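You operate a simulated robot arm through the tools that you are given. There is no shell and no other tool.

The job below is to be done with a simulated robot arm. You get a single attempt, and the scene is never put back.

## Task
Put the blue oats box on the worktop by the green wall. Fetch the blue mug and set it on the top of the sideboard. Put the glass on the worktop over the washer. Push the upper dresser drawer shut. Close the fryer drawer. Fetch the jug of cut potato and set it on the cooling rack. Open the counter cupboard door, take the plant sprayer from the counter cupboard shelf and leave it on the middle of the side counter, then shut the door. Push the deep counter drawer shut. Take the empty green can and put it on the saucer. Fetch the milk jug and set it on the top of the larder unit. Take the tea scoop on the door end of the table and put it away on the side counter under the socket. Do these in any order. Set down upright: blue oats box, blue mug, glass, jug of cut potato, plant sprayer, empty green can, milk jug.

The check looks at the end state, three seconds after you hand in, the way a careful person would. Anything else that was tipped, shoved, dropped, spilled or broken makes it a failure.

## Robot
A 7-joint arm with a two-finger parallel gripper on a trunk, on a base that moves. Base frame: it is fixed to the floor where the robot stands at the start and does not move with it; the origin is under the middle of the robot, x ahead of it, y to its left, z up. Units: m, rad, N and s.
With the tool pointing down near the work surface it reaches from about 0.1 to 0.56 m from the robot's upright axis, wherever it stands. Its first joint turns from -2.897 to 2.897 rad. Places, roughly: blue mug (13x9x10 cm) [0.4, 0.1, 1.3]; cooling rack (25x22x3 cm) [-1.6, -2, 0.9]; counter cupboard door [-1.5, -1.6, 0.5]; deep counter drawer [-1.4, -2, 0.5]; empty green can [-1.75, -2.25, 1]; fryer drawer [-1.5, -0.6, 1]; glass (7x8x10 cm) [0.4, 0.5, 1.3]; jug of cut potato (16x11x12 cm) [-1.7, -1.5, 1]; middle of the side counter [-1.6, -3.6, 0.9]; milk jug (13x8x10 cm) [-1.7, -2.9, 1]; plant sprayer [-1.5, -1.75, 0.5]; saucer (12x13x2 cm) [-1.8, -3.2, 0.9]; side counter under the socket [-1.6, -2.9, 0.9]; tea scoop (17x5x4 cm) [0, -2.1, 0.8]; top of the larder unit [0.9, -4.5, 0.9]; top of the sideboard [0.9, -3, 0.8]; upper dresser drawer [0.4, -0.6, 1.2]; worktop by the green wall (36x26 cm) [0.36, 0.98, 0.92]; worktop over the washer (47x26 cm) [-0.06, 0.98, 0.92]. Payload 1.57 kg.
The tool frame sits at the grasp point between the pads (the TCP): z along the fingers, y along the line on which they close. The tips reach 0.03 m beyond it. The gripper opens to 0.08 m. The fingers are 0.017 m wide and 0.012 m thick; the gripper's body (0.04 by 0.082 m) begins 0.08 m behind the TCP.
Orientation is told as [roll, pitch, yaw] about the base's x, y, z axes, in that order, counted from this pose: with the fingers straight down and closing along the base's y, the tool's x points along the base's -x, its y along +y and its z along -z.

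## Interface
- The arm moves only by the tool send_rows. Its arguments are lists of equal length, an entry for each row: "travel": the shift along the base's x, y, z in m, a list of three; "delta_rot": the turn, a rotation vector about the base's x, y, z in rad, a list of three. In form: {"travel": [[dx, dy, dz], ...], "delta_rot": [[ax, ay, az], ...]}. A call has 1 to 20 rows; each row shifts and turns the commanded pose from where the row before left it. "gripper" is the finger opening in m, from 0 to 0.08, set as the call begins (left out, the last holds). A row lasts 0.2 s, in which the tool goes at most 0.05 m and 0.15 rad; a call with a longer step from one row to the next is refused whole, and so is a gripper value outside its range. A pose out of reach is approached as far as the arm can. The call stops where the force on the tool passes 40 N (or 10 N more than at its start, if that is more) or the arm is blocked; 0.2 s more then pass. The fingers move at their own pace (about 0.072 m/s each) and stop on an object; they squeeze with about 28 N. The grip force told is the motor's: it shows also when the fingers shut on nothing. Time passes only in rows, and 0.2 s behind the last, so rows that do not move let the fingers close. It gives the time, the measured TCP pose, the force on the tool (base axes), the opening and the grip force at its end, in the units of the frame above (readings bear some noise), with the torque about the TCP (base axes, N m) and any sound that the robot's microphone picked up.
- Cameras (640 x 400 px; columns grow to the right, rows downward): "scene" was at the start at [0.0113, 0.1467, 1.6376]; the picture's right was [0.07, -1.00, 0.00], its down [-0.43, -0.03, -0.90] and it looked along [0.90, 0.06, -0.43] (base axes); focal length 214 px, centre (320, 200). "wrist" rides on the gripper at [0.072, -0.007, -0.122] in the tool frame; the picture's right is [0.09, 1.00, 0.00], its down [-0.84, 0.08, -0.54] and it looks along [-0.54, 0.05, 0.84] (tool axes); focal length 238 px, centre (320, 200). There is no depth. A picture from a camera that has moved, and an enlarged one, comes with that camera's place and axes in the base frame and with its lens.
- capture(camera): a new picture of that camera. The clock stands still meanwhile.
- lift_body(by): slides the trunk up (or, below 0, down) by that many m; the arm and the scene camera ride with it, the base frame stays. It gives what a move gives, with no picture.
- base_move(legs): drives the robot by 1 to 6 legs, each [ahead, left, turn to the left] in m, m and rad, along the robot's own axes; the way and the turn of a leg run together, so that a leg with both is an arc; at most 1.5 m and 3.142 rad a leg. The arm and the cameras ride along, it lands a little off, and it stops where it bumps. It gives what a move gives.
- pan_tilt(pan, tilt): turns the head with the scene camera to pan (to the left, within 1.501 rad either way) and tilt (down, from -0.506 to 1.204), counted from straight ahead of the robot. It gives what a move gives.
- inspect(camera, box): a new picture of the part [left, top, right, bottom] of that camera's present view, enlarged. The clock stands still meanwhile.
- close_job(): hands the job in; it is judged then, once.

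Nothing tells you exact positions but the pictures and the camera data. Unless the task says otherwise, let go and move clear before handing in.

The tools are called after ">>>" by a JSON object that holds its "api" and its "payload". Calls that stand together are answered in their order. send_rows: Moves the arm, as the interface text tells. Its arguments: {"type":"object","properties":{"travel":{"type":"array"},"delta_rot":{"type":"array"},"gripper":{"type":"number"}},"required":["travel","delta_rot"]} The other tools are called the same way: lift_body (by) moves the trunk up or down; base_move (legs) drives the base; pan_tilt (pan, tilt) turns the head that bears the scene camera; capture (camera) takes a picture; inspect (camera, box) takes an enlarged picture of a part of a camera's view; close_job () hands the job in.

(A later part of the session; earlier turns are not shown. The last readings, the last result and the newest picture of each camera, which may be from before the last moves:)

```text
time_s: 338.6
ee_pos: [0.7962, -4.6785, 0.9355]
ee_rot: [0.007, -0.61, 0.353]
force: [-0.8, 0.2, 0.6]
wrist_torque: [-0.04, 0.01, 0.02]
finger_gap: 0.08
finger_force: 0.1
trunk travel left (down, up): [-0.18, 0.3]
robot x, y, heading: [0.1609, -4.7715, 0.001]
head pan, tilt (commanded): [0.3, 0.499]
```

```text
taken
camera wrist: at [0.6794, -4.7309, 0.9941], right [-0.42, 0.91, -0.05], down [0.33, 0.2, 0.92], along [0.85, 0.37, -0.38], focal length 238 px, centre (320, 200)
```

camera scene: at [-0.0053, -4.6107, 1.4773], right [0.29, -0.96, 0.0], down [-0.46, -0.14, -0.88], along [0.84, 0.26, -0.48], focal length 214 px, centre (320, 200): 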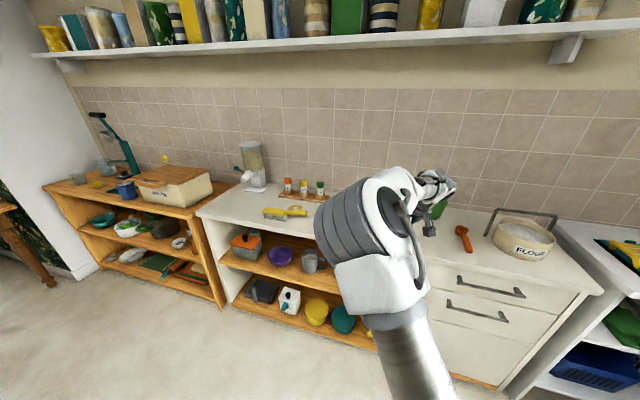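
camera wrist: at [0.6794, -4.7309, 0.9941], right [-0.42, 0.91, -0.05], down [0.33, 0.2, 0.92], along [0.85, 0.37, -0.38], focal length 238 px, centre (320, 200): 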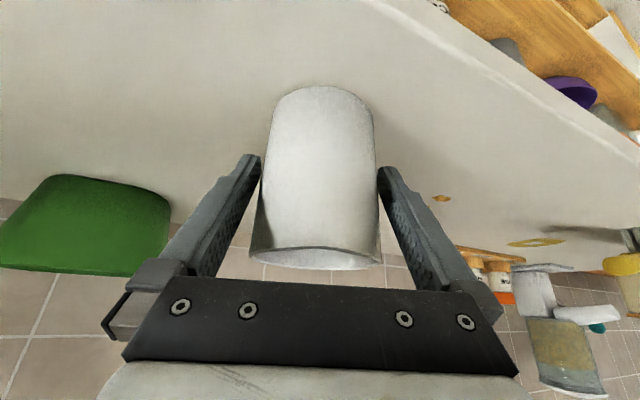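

>>> {"api": "send_rows", "payload": {"travel": [[-0.0054, -0.002, 0.0082], [-0.0108, -0.004, 0.0164], [-0.0161, -0.0059, 0.0246], [-0.0215, -0.0079, 0.0328], [-0.0215, -0.0079, 0.0328]], "delta_rot": [[0, 0, 0], [0, 0, 0], [0, 0, 0], [0, 0, 0], [0, 0, 0]]}}

>>> {"api": "capture", "payload": {"camera": "wrist"}}

```text
time_s: 339.8
ee_pos: [0.7217, -4.7079, 1.0498]
ee_rot: [0.004, -0.61, 0.353]
force: [0.3, 0.4, -0.4]
wrist_torque: [0.01, 0.02, -0.03]
finger_gap: 0.0799
finger_force: 0.0
trunk travel left (down, up): [-0.18, 0.3]
robot x, y, heading: [0.1597, -4.7645, -0.0]
head pan, tilt (commanded): [0.3, 0.499]
```

```text
taken
camera wrist: at [0.6043, -4.7588, 1.1092], right [-0.42, 0.91, -0.05], down [0.33, 0.2, 0.92], along [0.85, 0.37, -0.38], focal length 238 px, centre (320, 200)
```

wrist: 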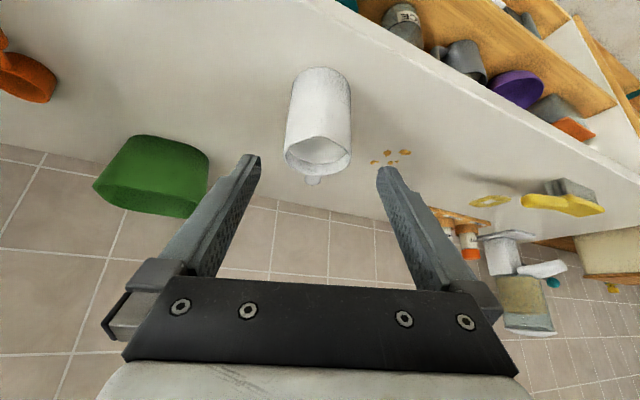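

The milk jug is upright on the larder unit. Next is the tea scoop on the table's door end, so I'll drive back up the room facing +x.

>>> {"api": "base_move", "payload": {"legs": [[-0.5, 0, 0], [-0.35, 1.45, 0], [0, 0.6, 0]]}}

>>> {"api": "lift_body", "payload": {"by": 0.25}}

>>> {"api": "pan_tilt", "payload": {"pan": 0.6, "tilt": 0.6}}

>>> {"api": "capture", "payload": {"camera": "scene"}}

>>> {"api": "capture", "payload": {"camera": "wrist"}}

```text
time_s: 358.8
ee_pos: [-0.1174, -2.6621, 1.0501]
ee_rot: [0.006, -0.61, 0.342]
force: [0.0, 0.1, -0.4]
wrist_torque: [0.01, -0.02, 0.01]
finger_gap: 0.0802
finger_force: 0.1
trunk travel left (down, up): [-0.18, 0.3]
robot x, y, heading: [-0.6786, -2.7167, -0.012]
head pan, tilt (commanded): [0.3, 0.499]
```

```text
time_s: 361.4
ee_pos: [-0.1192, -2.6623, 1.3004]
ee_rot: [0.009, -0.611, 0.343]
force: [-0.2, -0.5, 0.0]
wrist_torque: [0.01, 0.02, 0.02]
finger_gap: 0.0801
finger_force: 0.0
trunk travel left (down, up): [-0.43, 0.05]
robot x, y, heading: [-0.6834, -2.7206, -0.009]
head pan, tilt (commanded): [0.3, 0.499]
```

```text
time_s: 362.1
ee_pos: [-0.1183, -2.6624, 1.3006]
ee_rot: [0.006, -0.611, 0.342]
force: [-0.2, 0.2, -0.1]
wrist_torque: [0.01, -0.01, 0.0]
finger_gap: 0.0799
finger_force: 0.0
trunk travel left (down, up): [-0.43, 0.05]
robot x, y, heading: [-0.6769, -2.7204, -0.007]
head pan, tilt (commanded): [0.6, 0.6]
```

```text
taken
camera scene: at [-0.6864, -2.5282, 1.6282], right [0.56, -0.83, 0.0], down [-0.47, -0.31, -0.83], along [0.69, 0.46, -0.56], focal length 214 px, centre (320, 200)
```

scene: 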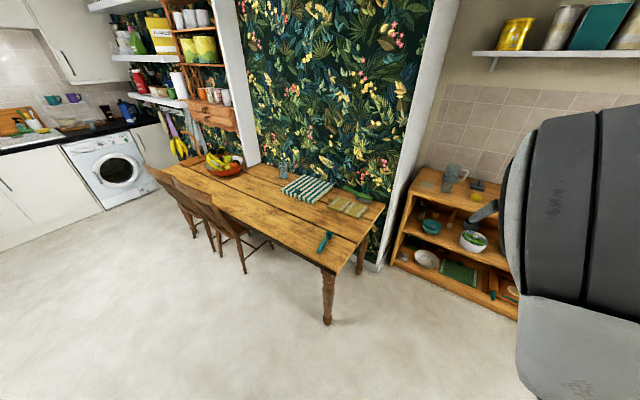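

```text
taken
camera wrist: at [-0.2363, -2.7133, 1.3592], right [-0.41, 0.91, -0.05], down [0.33, 0.2, 0.92], along [0.85, 0.36, -0.38], focal length 238 px, centre (320, 200)
```

wrist: 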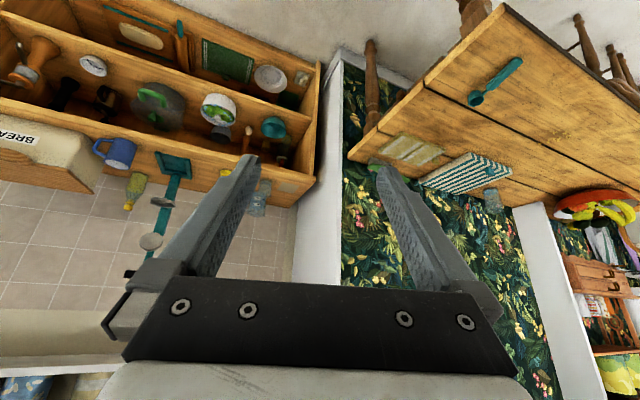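

>>> {"api": "inspect", "payload": {"camera": "scene", "box": [260, 170, 400, 290]}}

>>> {"api": "inspect", "payload": {"camera": "wrist", "box": [430, 20, 560, 130]}}

```text
3.33 times, centred on (330, 230) of scene
camera zoom: at [-0.6864, -2.5282, 1.6282], right [0.56, -0.83, 0.0], down [-0.47, -0.31, -0.83], along [0.69, 0.46, -0.56], focal length 715 px, centre (287, 100)
```

zoom: 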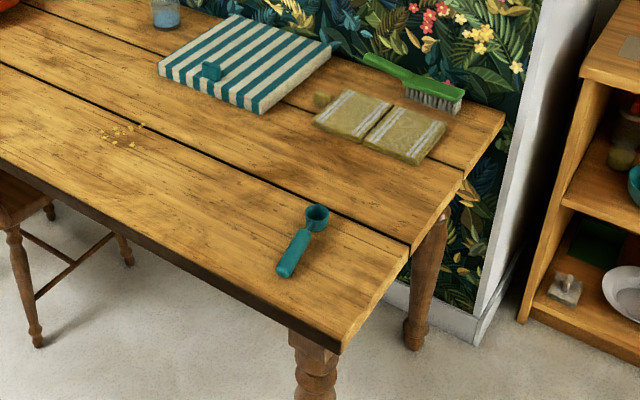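

```text
3.64 times, centred on (495, 75) of wrist
camera zoom: at [-0.2363, -2.7133, 1.3592], right [-0.41, 0.91, -0.05], down [0.33, 0.2, 0.92], along [0.85, 0.36, -0.38], focal length 867 px, centre (-316, 654)
```

zoom: 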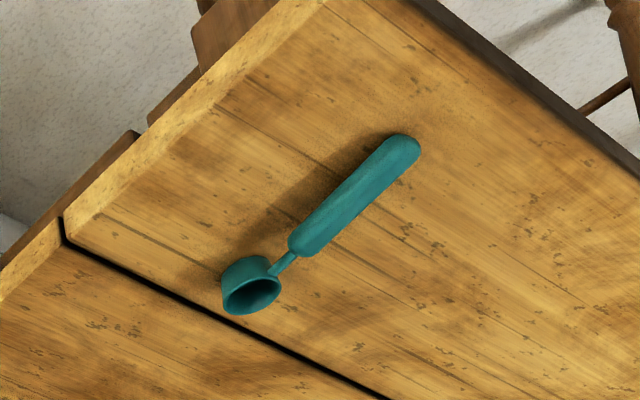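

The scoop's handle runs from (-0.03, -2.08) to (0.07, -2.06) on the table, with its top near z=0.75. I'll point the tool straight down, aligned across the handle, and move over it.

>>> {"api": "send_rows", "payload": {"travel": [[-0.01, -0.0097, -0.025], [-0.01, -0.0097, -0.025], [-0.01, -0.0097, -0.025], [-0.01, -0.0097, -0.025], [-0.01, -0.0097, -0.025], [-0.01, -0.0097, -0.025]], "delta_rot": [[0, 0, -0.092], [-0.0302, 0.1184, 0], [-0.0302, 0.1184, 0], [-0.0302, 0.1184, 0], [-0.0302, 0.1184, 0], [-0.0302, 0.1184, 0]], "gripper": 0.05}}

>>> {"api": "base_move", "payload": {"legs": [[0, 0.65, 0], [0.15, 0, 0]]}}

>>> {"api": "capture", "payload": {"camera": "wrist"}}

>>> {"api": "capture", "payload": {"camera": "scene"}}

```text
time_s: 363.6
ee_pos: [-0.1786, -2.7201, 1.1507]
ee_rot: [0.007, 0.002, 0.25]
force: [-1.1, -0.1, 0.7]
wrist_torque: [0.01, -0.02, 0.01]
finger_gap: 0.0499
finger_force: 0.0
trunk travel left (down, up): [-0.43, 0.05]
robot x, y, heading: [-0.6827, -2.7145, -0.006]
head pan, tilt (commanded): [0.6, 0.6]
```

```text
time_s: 370.1
ee_pos: [-0.0259, -2.0699, 1.1502]
ee_rot: [0.007, 0.0, 0.256]
force: [-0.3, 0.1, -0.1]
wrist_torque: [-0.02, 0.0, 0.02]
finger_gap: 0.0498
finger_force: 0.1
trunk travel left (down, up): [-0.43, 0.05]
robot x, y, heading: [-0.5281, -2.0714, 0.002]
head pan, tilt (commanded): [0.6, 0.6]
```

```text
taken
camera wrist: at [-0.0928, -2.0962, 1.2722], right [-0.34, 0.94, 0.01], down [0.79, 0.28, 0.54], along [0.51, 0.19, -0.84], focal length 238 px, centre (320, 200)
```

wrist: 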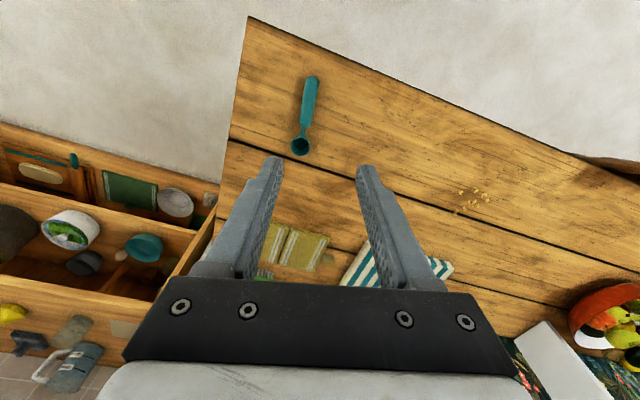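

```text
taken
camera scene: at [-0.5346, -1.8807, 1.6282], right [0.56, -0.83, 0.0], down [-0.47, -0.32, -0.82], along [0.68, 0.46, -0.57], focal length 214 px, centre (320, 200)
```

scene: 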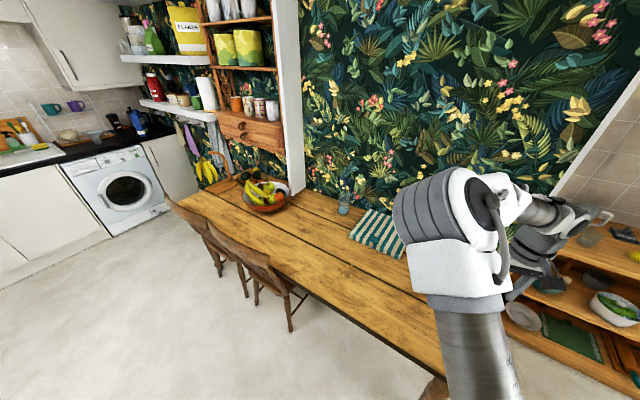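

>>> {"api": "send_rows", "payload": {"travel": [[0.02, -0.007, -0.02], [0.02, -0.007, -0.02]], "delta_rot": [[0, 0, -0.03], [0, 0, -0.03]]}}

>>> {"api": "lift_body", "payload": {"by": -0.22}}

>>> {"api": "capture", "payload": {"camera": "wrist"}}

```text
time_s: 370.7
ee_pos: [0.0142, -2.0843, 1.1102]
ee_rot: [0.007, 0.0, 0.194]
force: [0.3, -0.5, 0.4]
wrist_torque: [0.01, 0.0, -0.01]
finger_gap: 0.0501
finger_force: 0.1
trunk travel left (down, up): [-0.43, 0.05]
robot x, y, heading: [-0.5262, -2.0736, -0.007]
head pan, tilt (commanded): [0.6, 0.6]
```

```text
time_s: 373.0
ee_pos: [0.0129, -2.0845, 0.8899]
ee_rot: [0.007, 0.002, 0.196]
force: [0.1, -0.7, -0.3]
wrist_torque: [-0.02, 0.02, 0.02]
finger_gap: 0.0499
finger_force: 0.0
trunk travel left (down, up): [-0.21, 0.27]
robot x, y, heading: [-0.5312, -2.0702, -0.001]
head pan, tilt (commanded): [0.6, 0.6]
```

```text
taken
camera wrist: at [-0.0547, -2.1064, 1.0126], right [-0.28, 0.96, 0.01], down [0.81, 0.24, 0.54], along [0.52, 0.16, -0.84], focal length 238 px, centre (320, 200)
```

wrist: 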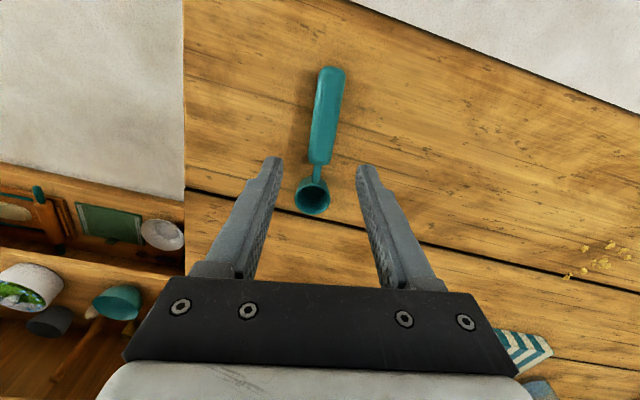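

The handle lies under the fingers about 3 mm off centre. I'll correct, then lower to the table.

>>> {"api": "send_rows", "payload": {"travel": [[-0.0006, 0.0032, -0.03], [0, 0, -0.03], [0, 0, -0.03]], "delta_rot": [[0, 0, -0.04], [0, 0, 0], [0, 0, 0]]}}

>>> {"api": "capture", "payload": {"camera": "wrist"}}

```text
time_s: 373.8
ee_pos: [0.0149, -2.0805, 0.8]
ee_rot: [0.006, 0.001, 0.154]
force: [0.5, 0.8, 0.2]
wrist_torque: [-0.01, 0.0, 0.01]
finger_gap: 0.0496
finger_force: 0.0
trunk travel left (down, up): [-0.21, 0.27]
robot x, y, heading: [-0.527, -2.0713, -0.006]
head pan, tilt (commanded): [0.6, 0.6]
```

```text
taken
camera wrist: at [-0.0559, -2.0998, 0.9226], right [-0.25, 0.97, 0.01], down [0.82, 0.2, 0.54], along [0.52, 0.14, -0.84], focal length 238 px, centre (320, 200)
```

wrist: 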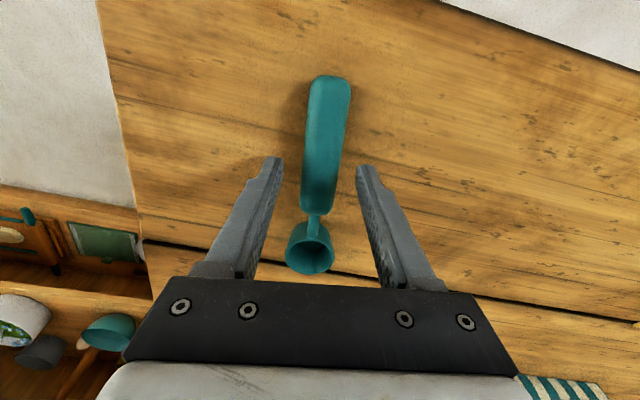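

>>> {"api": "send_rows", "payload": {"travel": [[0, 0, -0.013], [0, 0, -0.01]], "delta_rot": [[0, 0, 0], [0, 0, 0]]}}

>>> {"api": "send_rows", "payload": {"travel": [[0, 0, -0.004]], "delta_rot": [[0, 0, 0]]}}

>>> {"api": "send_rows", "payload": {"travel": [[0, 0, -0.004]], "delta_rot": [[0, 0, 0]]}}

>>> {"api": "capture", "payload": {"camera": "wrist"}}

```text
time_s: 374.4
ee_pos: [0.0126, -2.0817, 0.7813]
ee_rot: [0.005, -0.003, 0.156]
force: [-5.1, 0.5, 19.8]
wrist_torque: [-0.57, 0.17, -0.14]
finger_gap: 0.0487
finger_force: 0.1
trunk travel left (down, up): [-0.21, 0.27]
robot x, y, heading: [-0.5247, -2.0707, -0.001]
head pan, tilt (commanded): [0.6, 0.6]
```

```text
time_s: 374.8
ee_pos: [0.0134, -2.0819, 0.7794]
ee_rot: [0.002, -0.007, 0.155]
force: [-9.4, 1.6, 21.0]
wrist_torque: [-0.53, 0.36, -0.25]
finger_gap: 0.047
finger_force: 0.1
trunk travel left (down, up): [-0.21, 0.27]
robot x, y, heading: [-0.528, -2.0695, -0.001]
head pan, tilt (commanded): [0.6, 0.6]
stopped in row 1: the force on the tool passed its limit at 45 N (the readings are from after the stop); the commanded pose is now the measured one
```

```text
time_s: 375.2
ee_pos: [0.0137, -2.0837, 0.7806]
ee_rot: [0.004, -0.006, 0.152]
force: [-10.5, 2.8, 19.7]
wrist_torque: [-0.48, 0.4, -0.26]
finger_gap: 0.0459
finger_force: 0.1
trunk travel left (down, up): [-0.21, 0.27]
robot x, y, heading: [-0.5285, -2.0721, -0.003]
head pan, tilt (commanded): [0.6, 0.6]
stopped in row 1: the force on the tool passed its limit at 45 N (the readings are from after the stop); the commanded pose is now the measured one
```

```text
taken
camera wrist: at [-0.0568, -2.1015, 0.9016], right [-0.24, 0.97, 0.0], down [0.81, 0.2, 0.55], along [0.53, 0.14, -0.84], focal length 238 px, centre (320, 200)
```

wrist: 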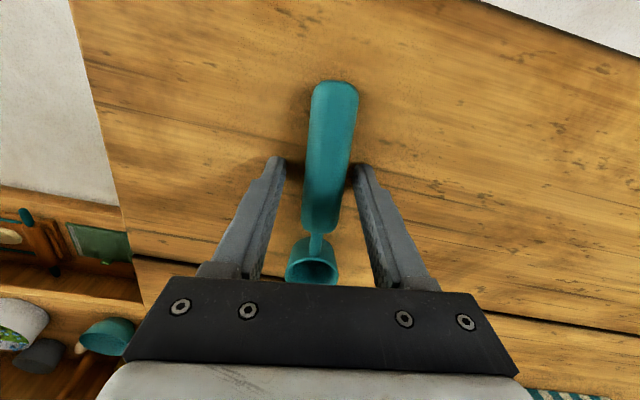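

The fingertips touched the table at z≈0.752. I'll lift 3 mm and close on the handle.

>>> {"api": "send_rows", "payload": {"travel": [[0, 0, 0.003], [0, 0, 0.002]], "delta_rot": [[0, 0, 0], [0, 0, 0]]}}

>>> {"api": "send_rows", "payload": {"travel": [[0, 0, 0], [0, 0, 0], [0, 0, 0]], "delta_rot": [[0, 0, 0], [0, 0, 0], [0, 0, 0]], "gripper": 0.0}}

>>> {"api": "capture", "payload": {"camera": "wrist"}}

```text
time_s: 375.8
ee_pos: [0.0146, -2.0827, 0.7812]
ee_rot: [0.001, -0.008, 0.154]
force: [0.6, -0.7, -0.2]
wrist_torque: [0.0, 0.0, -0.02]
finger_gap: 0.05
finger_force: 0.0
trunk travel left (down, up): [-0.21, 0.27]
robot x, y, heading: [-0.5275, -2.0714, 0.002]
head pan, tilt (commanded): [0.6, 0.6]
```

```text
time_s: 376.6
ee_pos: [0.0138, -2.0836, 0.7823]
ee_rot: [0.002, -0.007, 0.156]
force: [0.4, 0.6, 0.3]
wrist_torque: [-0.01, 0.02, 0.01]
finger_gap: 0.0249
finger_force: 28.1
trunk travel left (down, up): [-0.21, 0.27]
robot x, y, heading: [-0.5287, -2.0702, -0.003]
head pan, tilt (commanded): [0.6, 0.6]
```

```text
taken
camera wrist: at [-0.0552, -2.1017, 0.9041], right [-0.24, 0.97, 0.0], down [0.81, 0.2, 0.55], along [0.53, 0.14, -0.84], focal length 238 px, centre (320, 200)
```

wrist: 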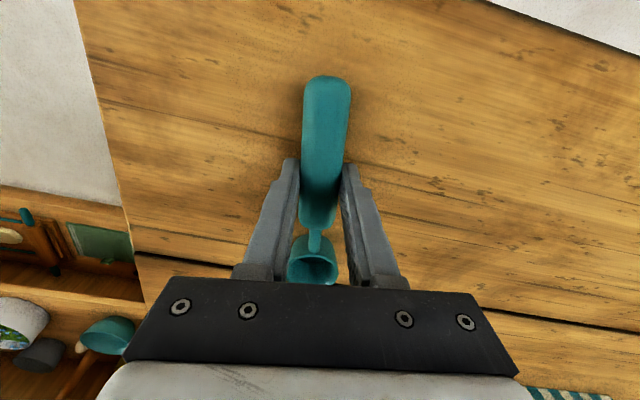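

The scoop is gripped at 25 mm. I'll lift it, back off, move level with the socket and turn to face the side counter.

>>> {"api": "lift_body", "payload": {"by": 0.27}}

>>> {"api": "send_rows", "payload": {"travel": [[-0.01, 0, 0.03], [-0.01, 0, 0.03], [-0.01, 0, 0.03]], "delta_rot": [[0, 0, -0.05], [0, 0, -0.05], [0, 0, -0.05]]}}

>>> {"api": "base_move", "payload": {"legs": [[-0.35, 0, 0], [0, -0.68, 0], [0, 0, -3.14]]}}

>>> {"api": "capture", "payload": {"camera": "wrist"}}

>>> {"api": "pan_tilt", "payload": {"pan": 0.0, "tilt": 0.7}}

>>> {"api": "capture", "payload": {"camera": "scene"}}

```text
time_s: 379.3
ee_pos: [0.0155, -2.083, 1.0518]
ee_rot: [0.001, -0.007, 0.155]
force: [-0.1, 0.4, -0.6]
wrist_torque: [0.01, -0.01, -0.03]
finger_gap: 0.0252
finger_force: 27.8
trunk travel left (down, up): [-0.48, 0.0]
robot x, y, heading: [-0.5272, -2.0674, -0.002]
head pan, tilt (commanded): [0.6, 0.6]
```

```text
time_s: 380.1
ee_pos: [-0.0149, -2.0841, 1.1417]
ee_rot: [0.002, -0.007, 0.006]
force: [0.2, 0.5, -0.5]
wrist_torque: [0.03, -0.01, -0.04]
finger_gap: 0.0249
finger_force: 28.5
trunk travel left (down, up): [-0.48, 0.0]
robot x, y, heading: [-0.5294, -2.0719, -0.002]
head pan, tilt (commanded): [0.6, 0.6]
```

```text
time_s: 398.1
ee_pos: [-1.3962, -2.7344, 1.1423]
ee_rot: [0.002, -0.007, 3.14]
force: [-0.8, 0.8, -1.4]
wrist_torque: [0.0, -0.01, -0.01]
finger_gap: 0.0251
finger_force: 28.4
trunk travel left (down, up): [-0.48, 0.0]
robot x, y, heading: [-0.8835, -2.7513, 3.134]
head pan, tilt (commanded): [0.6, 0.6]
```

```text
taken
camera wrist: at [-1.3235, -2.7283, 1.2639], right [0.09, -1.0, 0.0], down [-0.83, -0.07, 0.55], along [-0.55, -0.05, -0.84], focal length 238 px, centre (320, 200)
```

wrist: 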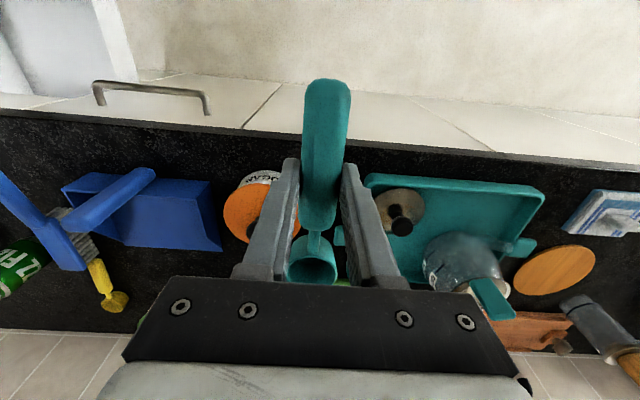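

```text
time_s: 399.1
ee_pos: [-1.3967, -2.7341, 1.1428]
ee_rot: [0.002, -0.008, 3.141]
force: [0.8, -0.4, -0.9]
wrist_torque: [0.01, 0.0, 0.01]
finger_gap: 0.0249
finger_force: 27.9
trunk travel left (down, up): [-0.48, 0.0]
robot x, y, heading: [-0.8839, -2.7514, 3.132]
head pan, tilt (commanded): [0.0, 0.7]
```

```text
taken
camera scene: at [-0.8902, -2.8905, 1.6696], right [0.01, 1.0, 0.0], down [0.64, -0.01, -0.77], along [-0.77, 0.01, -0.64], focal length 214 px, centre (320, 200)
```

scene: 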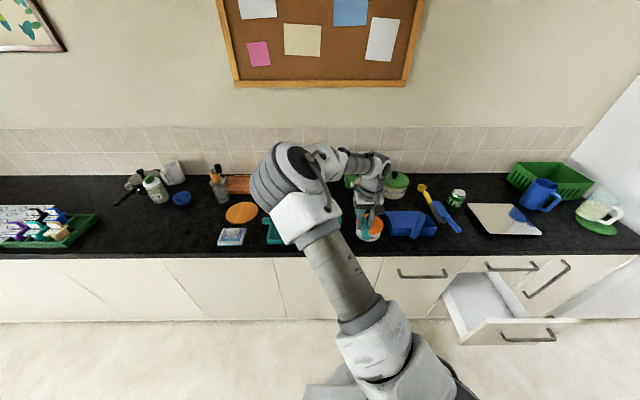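

The scoop hangs right over the gap between the sugar pot and the tray, beneath the socket. I'll zoom in to locate the tray's handle and the pot precisely.

>>> {"api": "inspect", "payload": {"camera": "wrist", "box": [220, 140, 420, 300]}}

>>> {"api": "inspect", "payload": {"camera": "scene", "box": [260, 170, 420, 280]}}

```text
2.50 times, centred on (320, 220) of wrist
camera zoom: at [-1.3235, -2.7283, 1.2639], right [0.09, -1.0, 0.0], down [-0.83, -0.07, 0.55], along [-0.55, -0.05, -0.84], focal length 596 px, centre (320, 150)
```

zoom: 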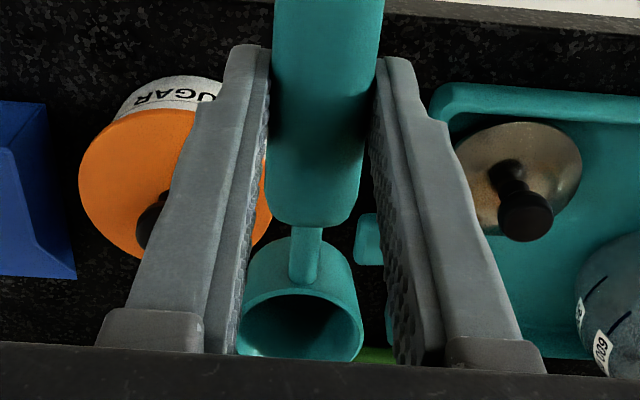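

```text
3.64 times, centred on (340, 225) of scene
camera zoom: at [-0.8902, -2.8905, 1.6696], right [0.01, 1.0, 0.0], down [0.64, -0.01, -0.77], along [-0.77, 0.01, -0.64], focal length 780 px, centre (247, 109)
```

zoom: 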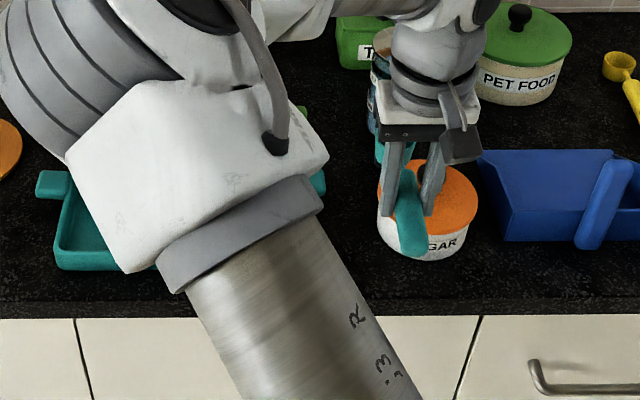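

I have the gap measured: pot edge at y≈-2.72, tray corner at (-1.499, -2.819), tray handle tip at y=-2.785. I'll set the scoop at about (-1.515, -2.768), angled slightly toward the wall side to clear everything.

>>> {"api": "send_rows", "payload": {"travel": [[0, -0.017, 0], [0, -0.017, 0]], "delta_rot": [[0, 0, -0.115], [0, 0, -0.115]]}}

>>> {"api": "base_move", "payload": {"legs": [[0.116, 0, 0]]}}

>>> {"api": "lift_body", "payload": {"by": -0.14}}

>>> {"api": "capture", "payload": {"camera": "wrist"}}

```text
time_s: 399.7
ee_pos: [-1.3972, -2.769, 1.1421]
ee_rot: [0.005, -0.008, 2.909]
force: [0.7, 0.7, -0.2]
wrist_torque: [-0.02, -0.01, 0.03]
finger_gap: 0.0248
finger_force: 28.2
trunk travel left (down, up): [-0.48, 0.0]
robot x, y, heading: [-0.8835, -2.7534, 3.127]
head pan, tilt (commanded): [0.0, 0.7]
```

```text
time_s: 401.1
ee_pos: [-1.5124, -2.7674, 1.1414]
ee_rot: [0.003, -0.007, 2.91]
force: [0.3, -0.1, -1.1]
wrist_torque: [-0.02, -0.03, -0.03]
finger_gap: 0.0251
finger_force: 27.9
trunk travel left (down, up): [-0.48, 0.0]
robot x, y, heading: [-0.9984, -2.7501, 3.127]
head pan, tilt (commanded): [0.0, 0.7]
```

```text
time_s: 402.8
ee_pos: [-1.5136, -2.7671, 1.0037]
ee_rot: [0.002, -0.007, 2.91]
force: [0.1, -1.1, -0.6]
wrist_torque: [0.01, -0.03, 0.03]
finger_gap: 0.0248
finger_force: 27.9
trunk travel left (down, up): [-0.34, 0.14]
robot x, y, heading: [-0.9969, -2.7518, 3.132]
head pan, tilt (commanded): [0.0, 0.7]
```

```text
taken
camera wrist: at [-1.4399, -2.7777, 1.1239], right [-0.14, -0.99, 0.0], down [-0.83, 0.12, 0.55], along [-0.54, 0.07, -0.84], focal length 238 px, centre (320, 200)
```

wrist: 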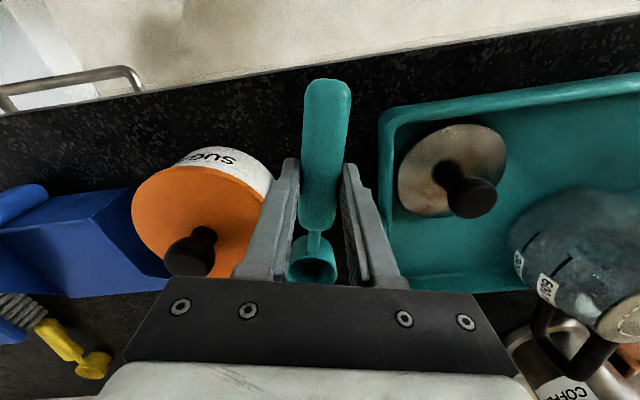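

>>> {"api": "lift_body", "payload": {"by": -0.05}}

>>> {"api": "capture", "payload": {"camera": "wrist"}}

>>> {"api": "send_rows", "payload": {"travel": [[0, 0, -0.006]], "delta_rot": [[0, 0, 0]]}}

>>> {"api": "send_rows", "payload": {"travel": [[0, 0, -0.006]], "delta_rot": [[0, 0, 0]]}}

```text
time_s: 403.7
ee_pos: [-1.5121, -2.7673, 0.952]
ee_rot: [0.005, -0.008, 2.91]
force: [0.6, 0.7, 0.3]
wrist_torque: [0.02, 0.02, 0.03]
finger_gap: 0.0251
finger_force: 27.4
trunk travel left (down, up): [-0.29, 0.19]
robot x, y, heading: [-0.9976, -2.7476, 3.129]
head pan, tilt (commanded): [0.0, 0.7]
```

```text
taken
camera wrist: at [-1.4399, -2.7777, 1.0739], right [-0.14, -0.99, 0.0], down [-0.83, 0.12, 0.55], along [-0.54, 0.07, -0.84], focal length 238 px, centre (320, 200)
```

wrist: 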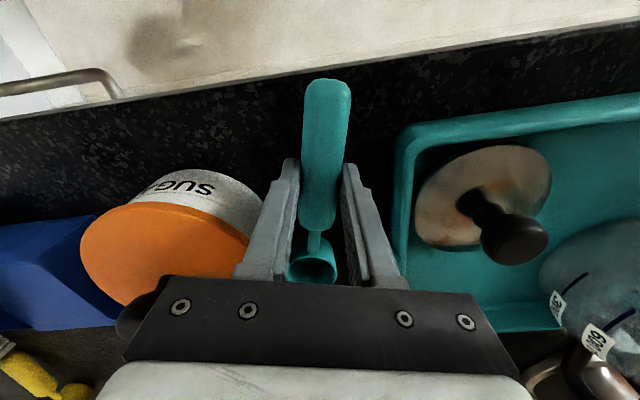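

```text
time_s: 404.1
ee_pos: [-1.5133, -2.7675, 0.9467]
ee_rot: [0.004, -0.007, 2.91]
force: [0.1, 0.4, -0.9]
wrist_torque: [0.0, 0.02, 0.01]
finger_gap: 0.0251
finger_force: 28.1
trunk travel left (down, up): [-0.29, 0.19]
robot x, y, heading: [-1.0009, -2.7469, 3.132]
head pan, tilt (commanded): [0.0, 0.7]
```

```text
time_s: 404.5
ee_pos: [-1.5128, -2.7678, 0.9414]
ee_rot: [0.003, -0.007, 2.911]
force: [-0.4, 0.2, -0.1]
wrist_torque: [0.0, -0.02, 0.03]
finger_gap: 0.0249
finger_force: 28.1
trunk travel left (down, up): [-0.29, 0.19]
robot x, y, heading: [-0.9979, -2.7502, 3.132]
head pan, tilt (commanded): [0.0, 0.7]
```

>>> {"api": "send_rows", "payload": {"travel": [[0, 0, -0.005]], "delta_rot": [[0, 0, 0]]}}

>>> {"api": "send_rows", "payload": {"travel": [[0, 0, -0.005]], "delta_rot": [[0, 0, 0]]}}

>>> {"api": "send_rows", "payload": {"travel": [[0, 0, -0.004]], "delta_rot": [[0, 0, 0]]}}

```text
time_s: 404.9
ee_pos: [-1.5118, -2.7678, 0.9361]
ee_rot: [0.001, -0.006, 2.909]
force: [0.0, 0.1, -0.8]
wrist_torque: [0.02, -0.03, 0.02]
finger_gap: 0.0248
finger_force: 27.9
trunk travel left (down, up): [-0.29, 0.19]
robot x, y, heading: [-0.9973, -2.7485, 3.13]
head pan, tilt (commanded): [0.0, 0.7]
```

```text
time_s: 405.3
ee_pos: [-1.5127, -2.7673, 0.9318]
ee_rot: [0.002, -0.01, 2.908]
force: [1.9, -1.1, 13.7]
wrist_torque: [0.01, -0.12, 0.0]
finger_gap: 0.0251
finger_force: 27.9
trunk travel left (down, up): [-0.29, 0.19]
robot x, y, heading: [-1.001, -2.7507, 3.134]
head pan, tilt (commanded): [0.0, 0.7]
```

```text
time_s: 405.7
ee_pos: [-1.5121, -2.7656, 0.9296]
ee_rot: [0.003, -0.014, 2.909]
force: [2.3, -2.4, 37.1]
wrist_torque: [0.4, -0.75, -0.03]
finger_gap: 0.025
finger_force: 28.1
trunk travel left (down, up): [-0.29, 0.19]
robot x, y, heading: [-1.0002, -2.7484, 3.126]
head pan, tilt (commanded): [0.0, 0.7]
```

The scoop is on the counter (surface near z=0.90). I'll ease up and open the fingers just enough.

>>> {"api": "send_rows", "payload": {"travel": [[0, 0, 0.003]], "delta_rot": [[0, 0, 0]]}}

>>> {"api": "send_rows", "payload": {"travel": [[0, 0, 0], [0, 0, 0]], "delta_rot": [[0, 0, 0], [0, 0, 0]], "gripper": 0.042}}

>>> {"api": "send_rows", "payload": {"travel": [[0, 0, 0.02], [0, 0, 0.04], [0, 0, 0.04], [0, 0, 0.04], [0, 0, 0.04]], "delta_rot": [[0, 0, 0], [0, 0, 0], [0, 0, 0], [0, 0, 0], [0, 0, 0]]}}

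>>> {"api": "capture", "payload": {"camera": "wrist"}}

```text
time_s: 406.1
ee_pos: [-1.5132, -2.767, 0.9299]
ee_rot: [0.002, -0.011, 2.909]
force: [-5.3, 1.0, 22.9]
wrist_torque: [0.41, 0.45, 0.17]
finger_gap: 0.0252
finger_force: 27.9
trunk travel left (down, up): [-0.29, 0.19]
robot x, y, heading: [-0.9977, -2.749, 3.134]
head pan, tilt (commanded): [0.0, 0.7]
```

```text
time_s: 406.7
ee_pos: [-1.513, -2.7693, 0.9314]
ee_rot: [0.002, -0.01, 2.911]
force: [-13.8, -10.3, 22.2]
wrist_torque: [0.09, 0.1, 0.2]
finger_gap: 0.0303
finger_force: 0.1
trunk travel left (down, up): [-0.29, 0.19]
robot x, y, heading: [-0.9989, -2.7511, 3.132]
head pan, tilt (commanded): [0.0, 0.7]
```

```text
time_s: 407.9
ee_pos: [-1.512, -2.7686, 1.1107]
ee_rot: [0.004, -0.005, 2.91]
force: [0.4, -0.1, -0.3]
wrist_torque: [0.0, -0.02, 0.0]
finger_gap: 0.0422
finger_force: 0.0
trunk travel left (down, up): [-0.29, 0.19]
robot x, y, heading: [-0.9989, -2.7526, 3.131]
head pan, tilt (commanded): [0.0, 0.7]
```

```text
taken
camera wrist: at [-1.4395, -2.7786, 1.2319], right [-0.14, -0.99, 0.0], down [-0.83, 0.12, 0.55], along [-0.54, 0.07, -0.84], focal length 238 px, centre (320, 200)
```

wrist: 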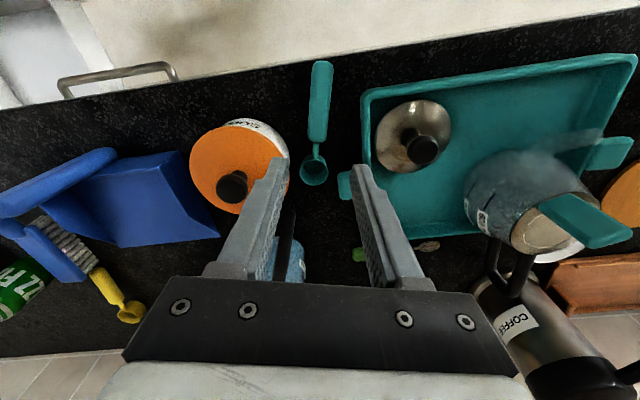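

The scoop lies neatly between the pot and the tray. Next is the green can, so I'll back off, slide along the counter and look at that section.

>>> {"api": "base_move", "payload": {"legs": [[-0.25, 0, 0], [0, -0.45, 0]]}}

>>> {"api": "lift_body", "payload": {"by": 0.15}}

>>> {"api": "pan_tilt", "payload": {"pan": 0.1, "tilt": 0.6}}

>>> {"api": "capture", "payload": {"camera": "scene"}}

>>> {"api": "pan_tilt", "payload": {"pan": -0.7, "tilt": 0.6}}

>>> {"api": "capture", "payload": {"camera": "scene"}}

```text
time_s: 413.6
ee_pos: [-1.2574, -2.3218, 1.1098]
ee_rot: [0.002, -0.008, 2.905]
force: [0.3, -0.1, 0.0]
wrist_torque: [0.01, 0.0, -0.01]
finger_gap: 0.0422
finger_force: 0.0
trunk travel left (down, up): [-0.29, 0.19]
robot x, y, heading: [-0.7407, -2.3067, 3.131]
head pan, tilt (commanded): [0.0, 0.7]
```

```text
time_s: 415.4
ee_pos: [-1.257, -2.3223, 1.2594]
ee_rot: [0.005, -0.009, 2.904]
force: [0.7, -0.1, -0.3]
wrist_torque: [0.01, -0.01, -0.04]
finger_gap: 0.0422
finger_force: 0.0
trunk travel left (down, up): [-0.44, 0.04]
robot x, y, heading: [-0.7389, -2.3065, 3.122]
head pan, tilt (commanded): [0.0, 0.7]
```

```text
time_s: 416.1
ee_pos: [-1.2567, -2.3218, 1.2596]
ee_rot: [0.004, -0.007, 2.905]
force: [0.7, -0.2, -0.4]
wrist_torque: [-0.01, -0.02, 0.02]
finger_gap: 0.0421
finger_force: 0.1
trunk travel left (down, up): [-0.44, 0.04]
robot x, y, heading: [-0.744, -2.3038, 3.124]
head pan, tilt (commanded): [0.099, 0.6]
```

```text
taken
camera scene: at [-0.7538, -2.4541, 1.6381], right [-0.08, 1.0, 0.0], down [0.56, 0.05, -0.82], along [-0.82, -0.07, -0.57], focal length 214 px, centre (320, 200)
```

scene: 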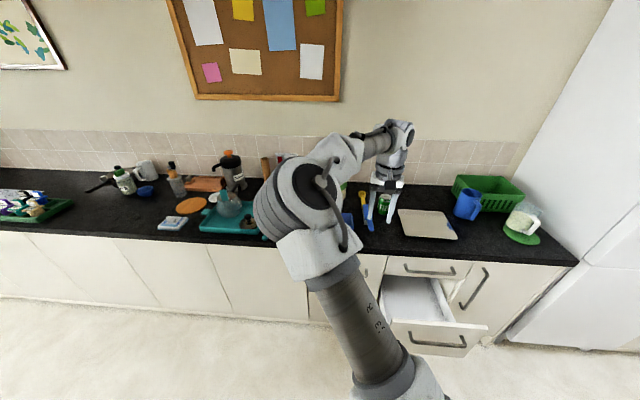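

```text
time_s: 417.2
ee_pos: [-1.257, -2.3213, 1.2589]
ee_rot: [0.004, -0.008, 2.904]
force: [0.7, 0.9, -0.9]
wrist_torque: [0.0, 0.02, -0.02]
finger_gap: 0.0418
finger_force: 0.1
trunk travel left (down, up): [-0.44, 0.04]
robot x, y, heading: [-0.7402, -2.3041, 3.122]
head pan, tilt (commanded): [-0.7, 0.6]
```

```text
taken
camera scene: at [-0.7324, -2.3888, 1.6382], right [0.66, 0.76, 0.0], down [0.43, -0.37, -0.83], along [-0.62, 0.54, -0.56], focal length 214 px, centre (320, 200)
```

scene: 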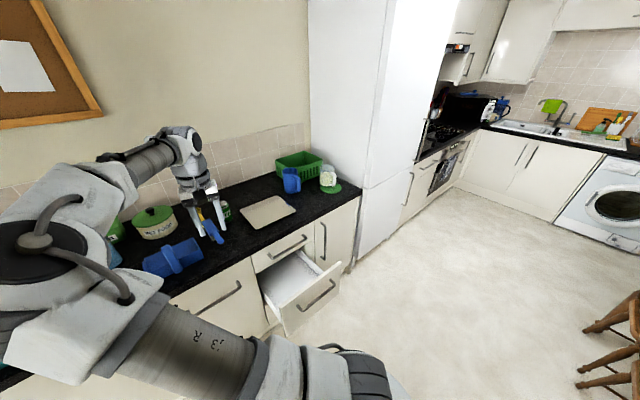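

>>> {"api": "inspect", "payload": {"camera": "scene", "box": [190, 140, 370, 260]}}

>>> {"api": "inspect", "payload": {"camera": "scene", "box": [240, 200, 380, 330]}}

>>> {"api": "pan_tilt", "payload": {"pan": 0.1, "tilt": 0.6}}

>>> {"api": "inspect", "payload": {"camera": "scene", "box": [340, 150, 580, 280]}}

>>> {"api": "inspect", "payload": {"camera": "scene", "box": [110, 140, 290, 250]}}

```text
3.33 times, centred on (280, 200) of scene
camera zoom: at [-0.7324, -2.3888, 1.6382], right [0.66, 0.76, 0.0], down [0.43, -0.37, -0.83], along [-0.62, 0.54, -0.56], focal length 715 px, centre (453, 200)
```

zoom: 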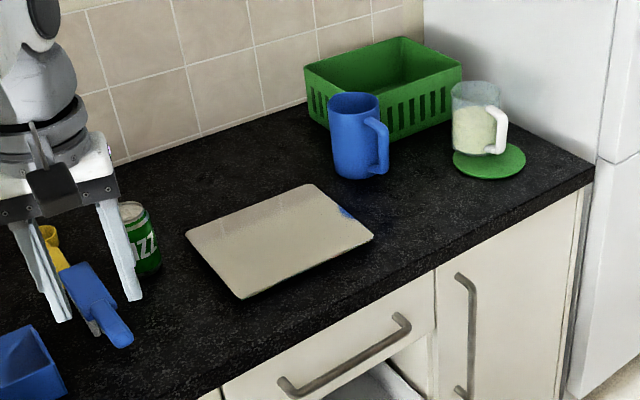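

```text
3.08 times, centred on (310, 265) of scene
camera zoom: at [-0.7324, -2.3888, 1.6382], right [0.66, 0.76, 0.0], down [0.43, -0.37, -0.83], along [-0.62, 0.54, -0.56], focal length 660 px, centre (351, 0)
```

zoom: 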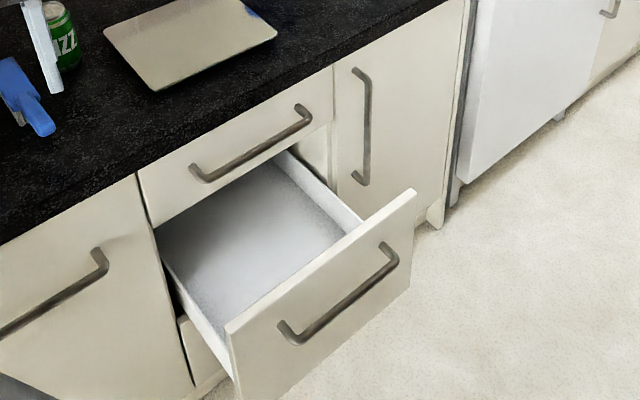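

```text
time_s: 418.3
ee_pos: [-1.2562, -2.3212, 1.2604]
ee_rot: [0.005, -0.008, 2.904]
force: [-0.8, 0.0, -0.5]
wrist_torque: [0.02, 0.01, -0.03]
finger_gap: 0.0421
finger_force: 0.0
trunk travel left (down, up): [-0.44, 0.04]
robot x, y, heading: [-0.7443, -2.3028, 3.129]
head pan, tilt (commanded): [0.099, 0.6]
```

```text
2.67 times, centred on (460, 215) of scene
camera zoom: at [-0.7538, -2.4541, 1.6382], right [-0.08, 1.0, 0.0], down [0.56, 0.05, -0.83], along [-0.82, -0.07, -0.56], focal length 572 px, centre (-53, 160)
```

zoom: 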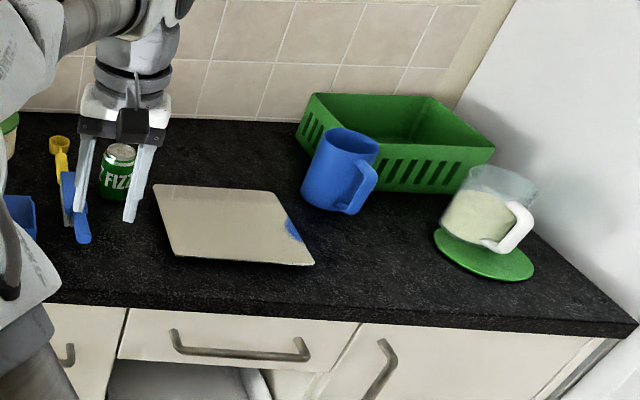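

```text
3.56 times, centred on (200, 195) of scene
camera zoom: at [-0.7538, -2.4541, 1.6382], right [-0.08, 1.0, 0.0], down [0.56, 0.05, -0.83], along [-0.82, -0.07, -0.56], focal length 763 px, centre (747, 218)
```

zoom: 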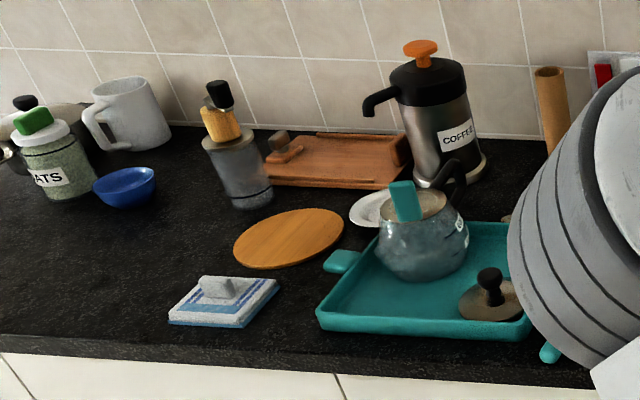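

Now it's clear: the metallic plate at (-1.6, -2.0) is the cooling rack, the potato jug stands on a green coaster by the fridge, and the open deep drawer (front at x≈-1.25, top z≈0.68) blocks the way. I'll shut that drawer first, with closed fingers pointing forward.

>>> {"api": "base_move", "payload": {"legs": [[-0.16, -0.32, 0]]}}

>>> {"api": "send_rows", "payload": {"travel": [[-0.009, 0.002, -0.015], [-0.009, 0.002, -0.015], [-0.009, 0.002, -0.017], [-0.009, 0.002, -0.017], [-0.009, 0.002, -0.017], [-0.009, 0.002, -0.017], [-0.009, 0.002, -0.017], [-0.009, 0.002, -0.017], [-0.009, 0.002, -0.017], [-0.009, 0.0, -0.017], [-0.003, 0, -0.01]], "delta_rot": [[0, 0, 0.12], [0, 0, 0.117], [0, 0.1456, 0], [0, 0.1456, 0], [0, 0.1456, 0], [0, 0.1456, 0], [0, 0.1456, 0], [0, 0.1456, 0], [0, 0.1456, 0], [0, 0.1456, 0], [0, 0.1456, 0]], "gripper": 0.0}}

>>> {"api": "capture", "payload": {"camera": "wrist"}}

>>> {"api": "pan_tilt", "payload": {"pan": 0.1, "tilt": 0.7}}

>>> {"api": "capture", "payload": {"camera": "scene"}}

```text
time_s: 421.3
ee_pos: [-1.0912, -2.0023, 1.2598]
ee_rot: [0.002, -0.007, 2.9]
force: [1.3, 0.0, -1.3]
wrist_torque: [0.0, -0.01, 0.01]
finger_gap: 0.0421
finger_force: 0.0
trunk travel left (down, up): [-0.44, 0.04]
robot x, y, heading: [-0.5792, -1.9835, 3.119]
head pan, tilt (commanded): [0.099, 0.6]
```

```text
time_s: 423.7
ee_pos: [-1.1852, -1.9844, 1.0832]
ee_rot: [0.014, -1.319, 3.129]
force: [0.3, 0.7, 0.3]
wrist_torque: [0.0, 0.0, 0.03]
finger_gap: 0.0002
finger_force: 21.3
trunk travel left (down, up): [-0.44, 0.04]
robot x, y, heading: [-0.5773, -1.9879, 3.124]
head pan, tilt (commanded): [0.099, 0.6]
```

```text
taken
camera wrist: at [-1.0487, -1.9776, 1.0441], right [0.02, -1.0, -0.09], down [0.32, -0.07, 0.95], along [-0.95, -0.05, 0.31], focal length 238 px, centre (320, 200)
```

wrist: 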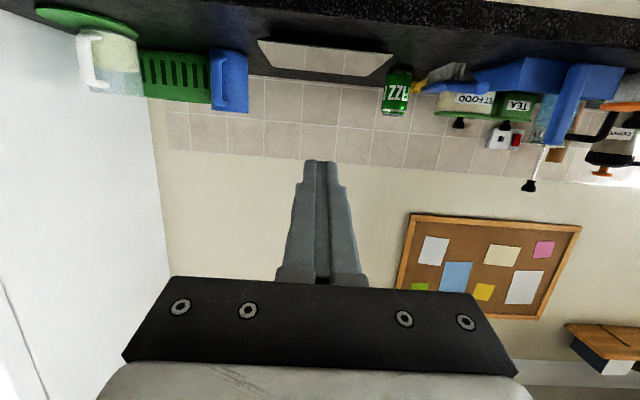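

```text
time_s: 424.4
ee_pos: [-1.186, -1.9838, 1.0835]
ee_rot: [0.017, -1.317, 3.127]
force: [0.2, -0.2, 0.1]
wrist_torque: [0.0, -0.01, 0.01]
finger_gap: 0.0
finger_force: 21.6
trunk travel left (down, up): [-0.44, 0.04]
robot x, y, heading: [-0.5796, -1.9857, 3.126]
head pan, tilt (commanded): [0.099, 0.7]
```

```text
taken
camera scene: at [-0.5866, -2.1361, 1.6296], right [-0.08, 1.0, 0.0], down [0.64, 0.05, -0.77], along [-0.76, -0.06, -0.64], focal length 214 px, centre (320, 200)
```

scene: 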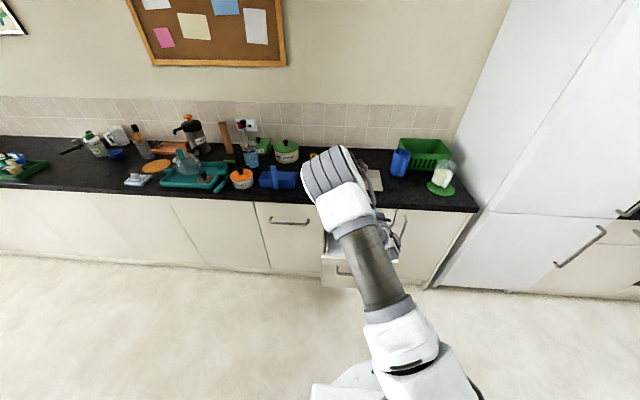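

>>> {"api": "base_move", "payload": {"legs": [[-0.08, 0, 0]]}}

>>> {"api": "lift_body", "payload": {"by": -0.43}}

>>> {"api": "capture", "payload": {"camera": "wrist"}}

>>> {"api": "pan_tilt", "payload": {"pan": 0.1, "tilt": 0.6}}

>>> {"api": "capture", "payload": {"camera": "scene"}}

```text
time_s: 425.6
ee_pos: [-1.1052, -1.9858, 1.0841]
ee_rot: [0.017, -1.319, 3.126]
force: [-0.5, -0.3, -0.5]
wrist_torque: [0.03, 0.01, -0.01]
finger_gap: 0.0
finger_force: 21.7
trunk travel left (down, up): [-0.44, 0.04]
robot x, y, heading: [-0.499, -1.9909, 3.123]
head pan, tilt (commanded): [0.099, 0.7]
```

```text
refused: -0.43 is not a number from -0.4 to 0.4
```

```text
taken
camera wrist: at [-0.969, -1.9791, 1.0446], right [0.02, -1.0, -0.08], down [0.31, -0.07, 0.95], along [-0.95, -0.05, 0.31], focal length 238 px, centre (320, 200)
```

wrist: 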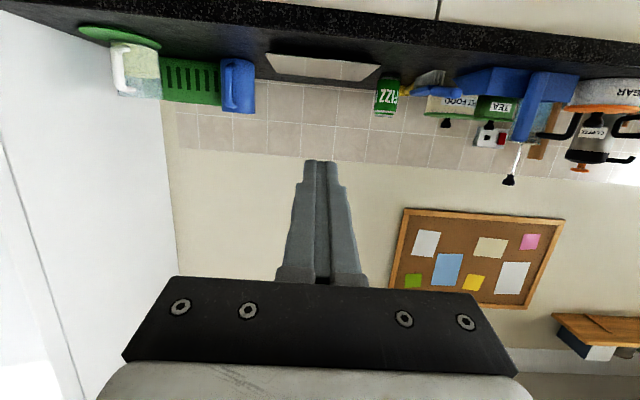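

```text
time_s: 426.2
ee_pos: [-1.1056, -1.9848, 1.0835]
ee_rot: [0.017, -1.314, 3.125]
force: [0.0, -0.3, 0.4]
wrist_torque: [-0.01, -0.02, -0.03]
finger_gap: 0.0
finger_force: 20.9
trunk travel left (down, up): [-0.44, 0.04]
robot x, y, heading: [-0.5, -1.9901, 3.123]
head pan, tilt (commanded): [0.099, 0.6]
```

```text
taken
camera scene: at [-0.5106, -2.138, 1.6381], right [-0.08, 1.0, 0.0], down [0.56, 0.04, -0.82], along [-0.82, -0.07, -0.57], focal length 214 px, centre (320, 200)
```

scene: 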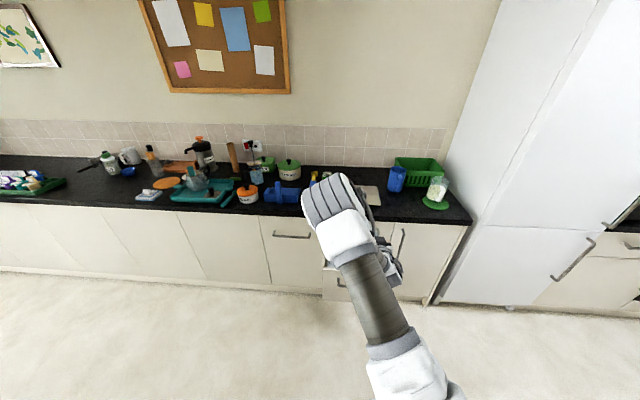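

>>> {"api": "lift_body", "payload": {"by": -0.4}}

>>> {"api": "capture", "payload": {"camera": "wrist"}}

>>> {"api": "capture", "payload": {"camera": "scene"}}

```text
time_s: 430.1
ee_pos: [-1.1059, -1.9856, 0.6834]
ee_rot: [0.017, -1.317, 3.125]
force: [0.1, -0.1, 0.0]
wrist_torque: [-0.02, -0.03, 0.0]
finger_gap: 0.0
finger_force: 21.2
trunk travel left (down, up): [-0.04, 0.44]
robot x, y, heading: [-0.5025, -1.9873, 3.12]
head pan, tilt (commanded): [0.099, 0.6]
```

```text
taken
camera wrist: at [-0.9692, -1.9791, 0.6445], right [0.02, -1.0, -0.08], down [0.31, -0.07, 0.95], along [-0.95, -0.05, 0.31], focal length 238 px, centre (320, 200)
```

wrist: 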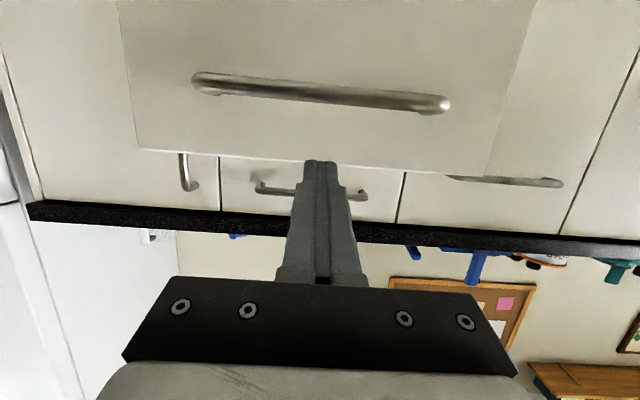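

```text
taken
camera scene: at [-0.5107, -2.138, 1.2382], right [-0.08, 1.0, 0.0], down [0.56, 0.04, -0.83], along [-0.82, -0.07, -0.56], focal length 214 px, centre (320, 200)
```

scene: 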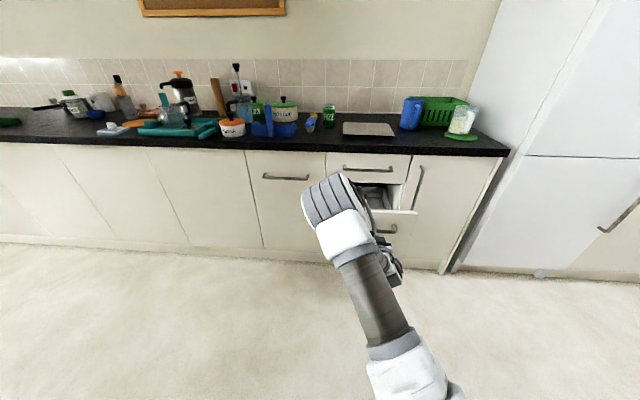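

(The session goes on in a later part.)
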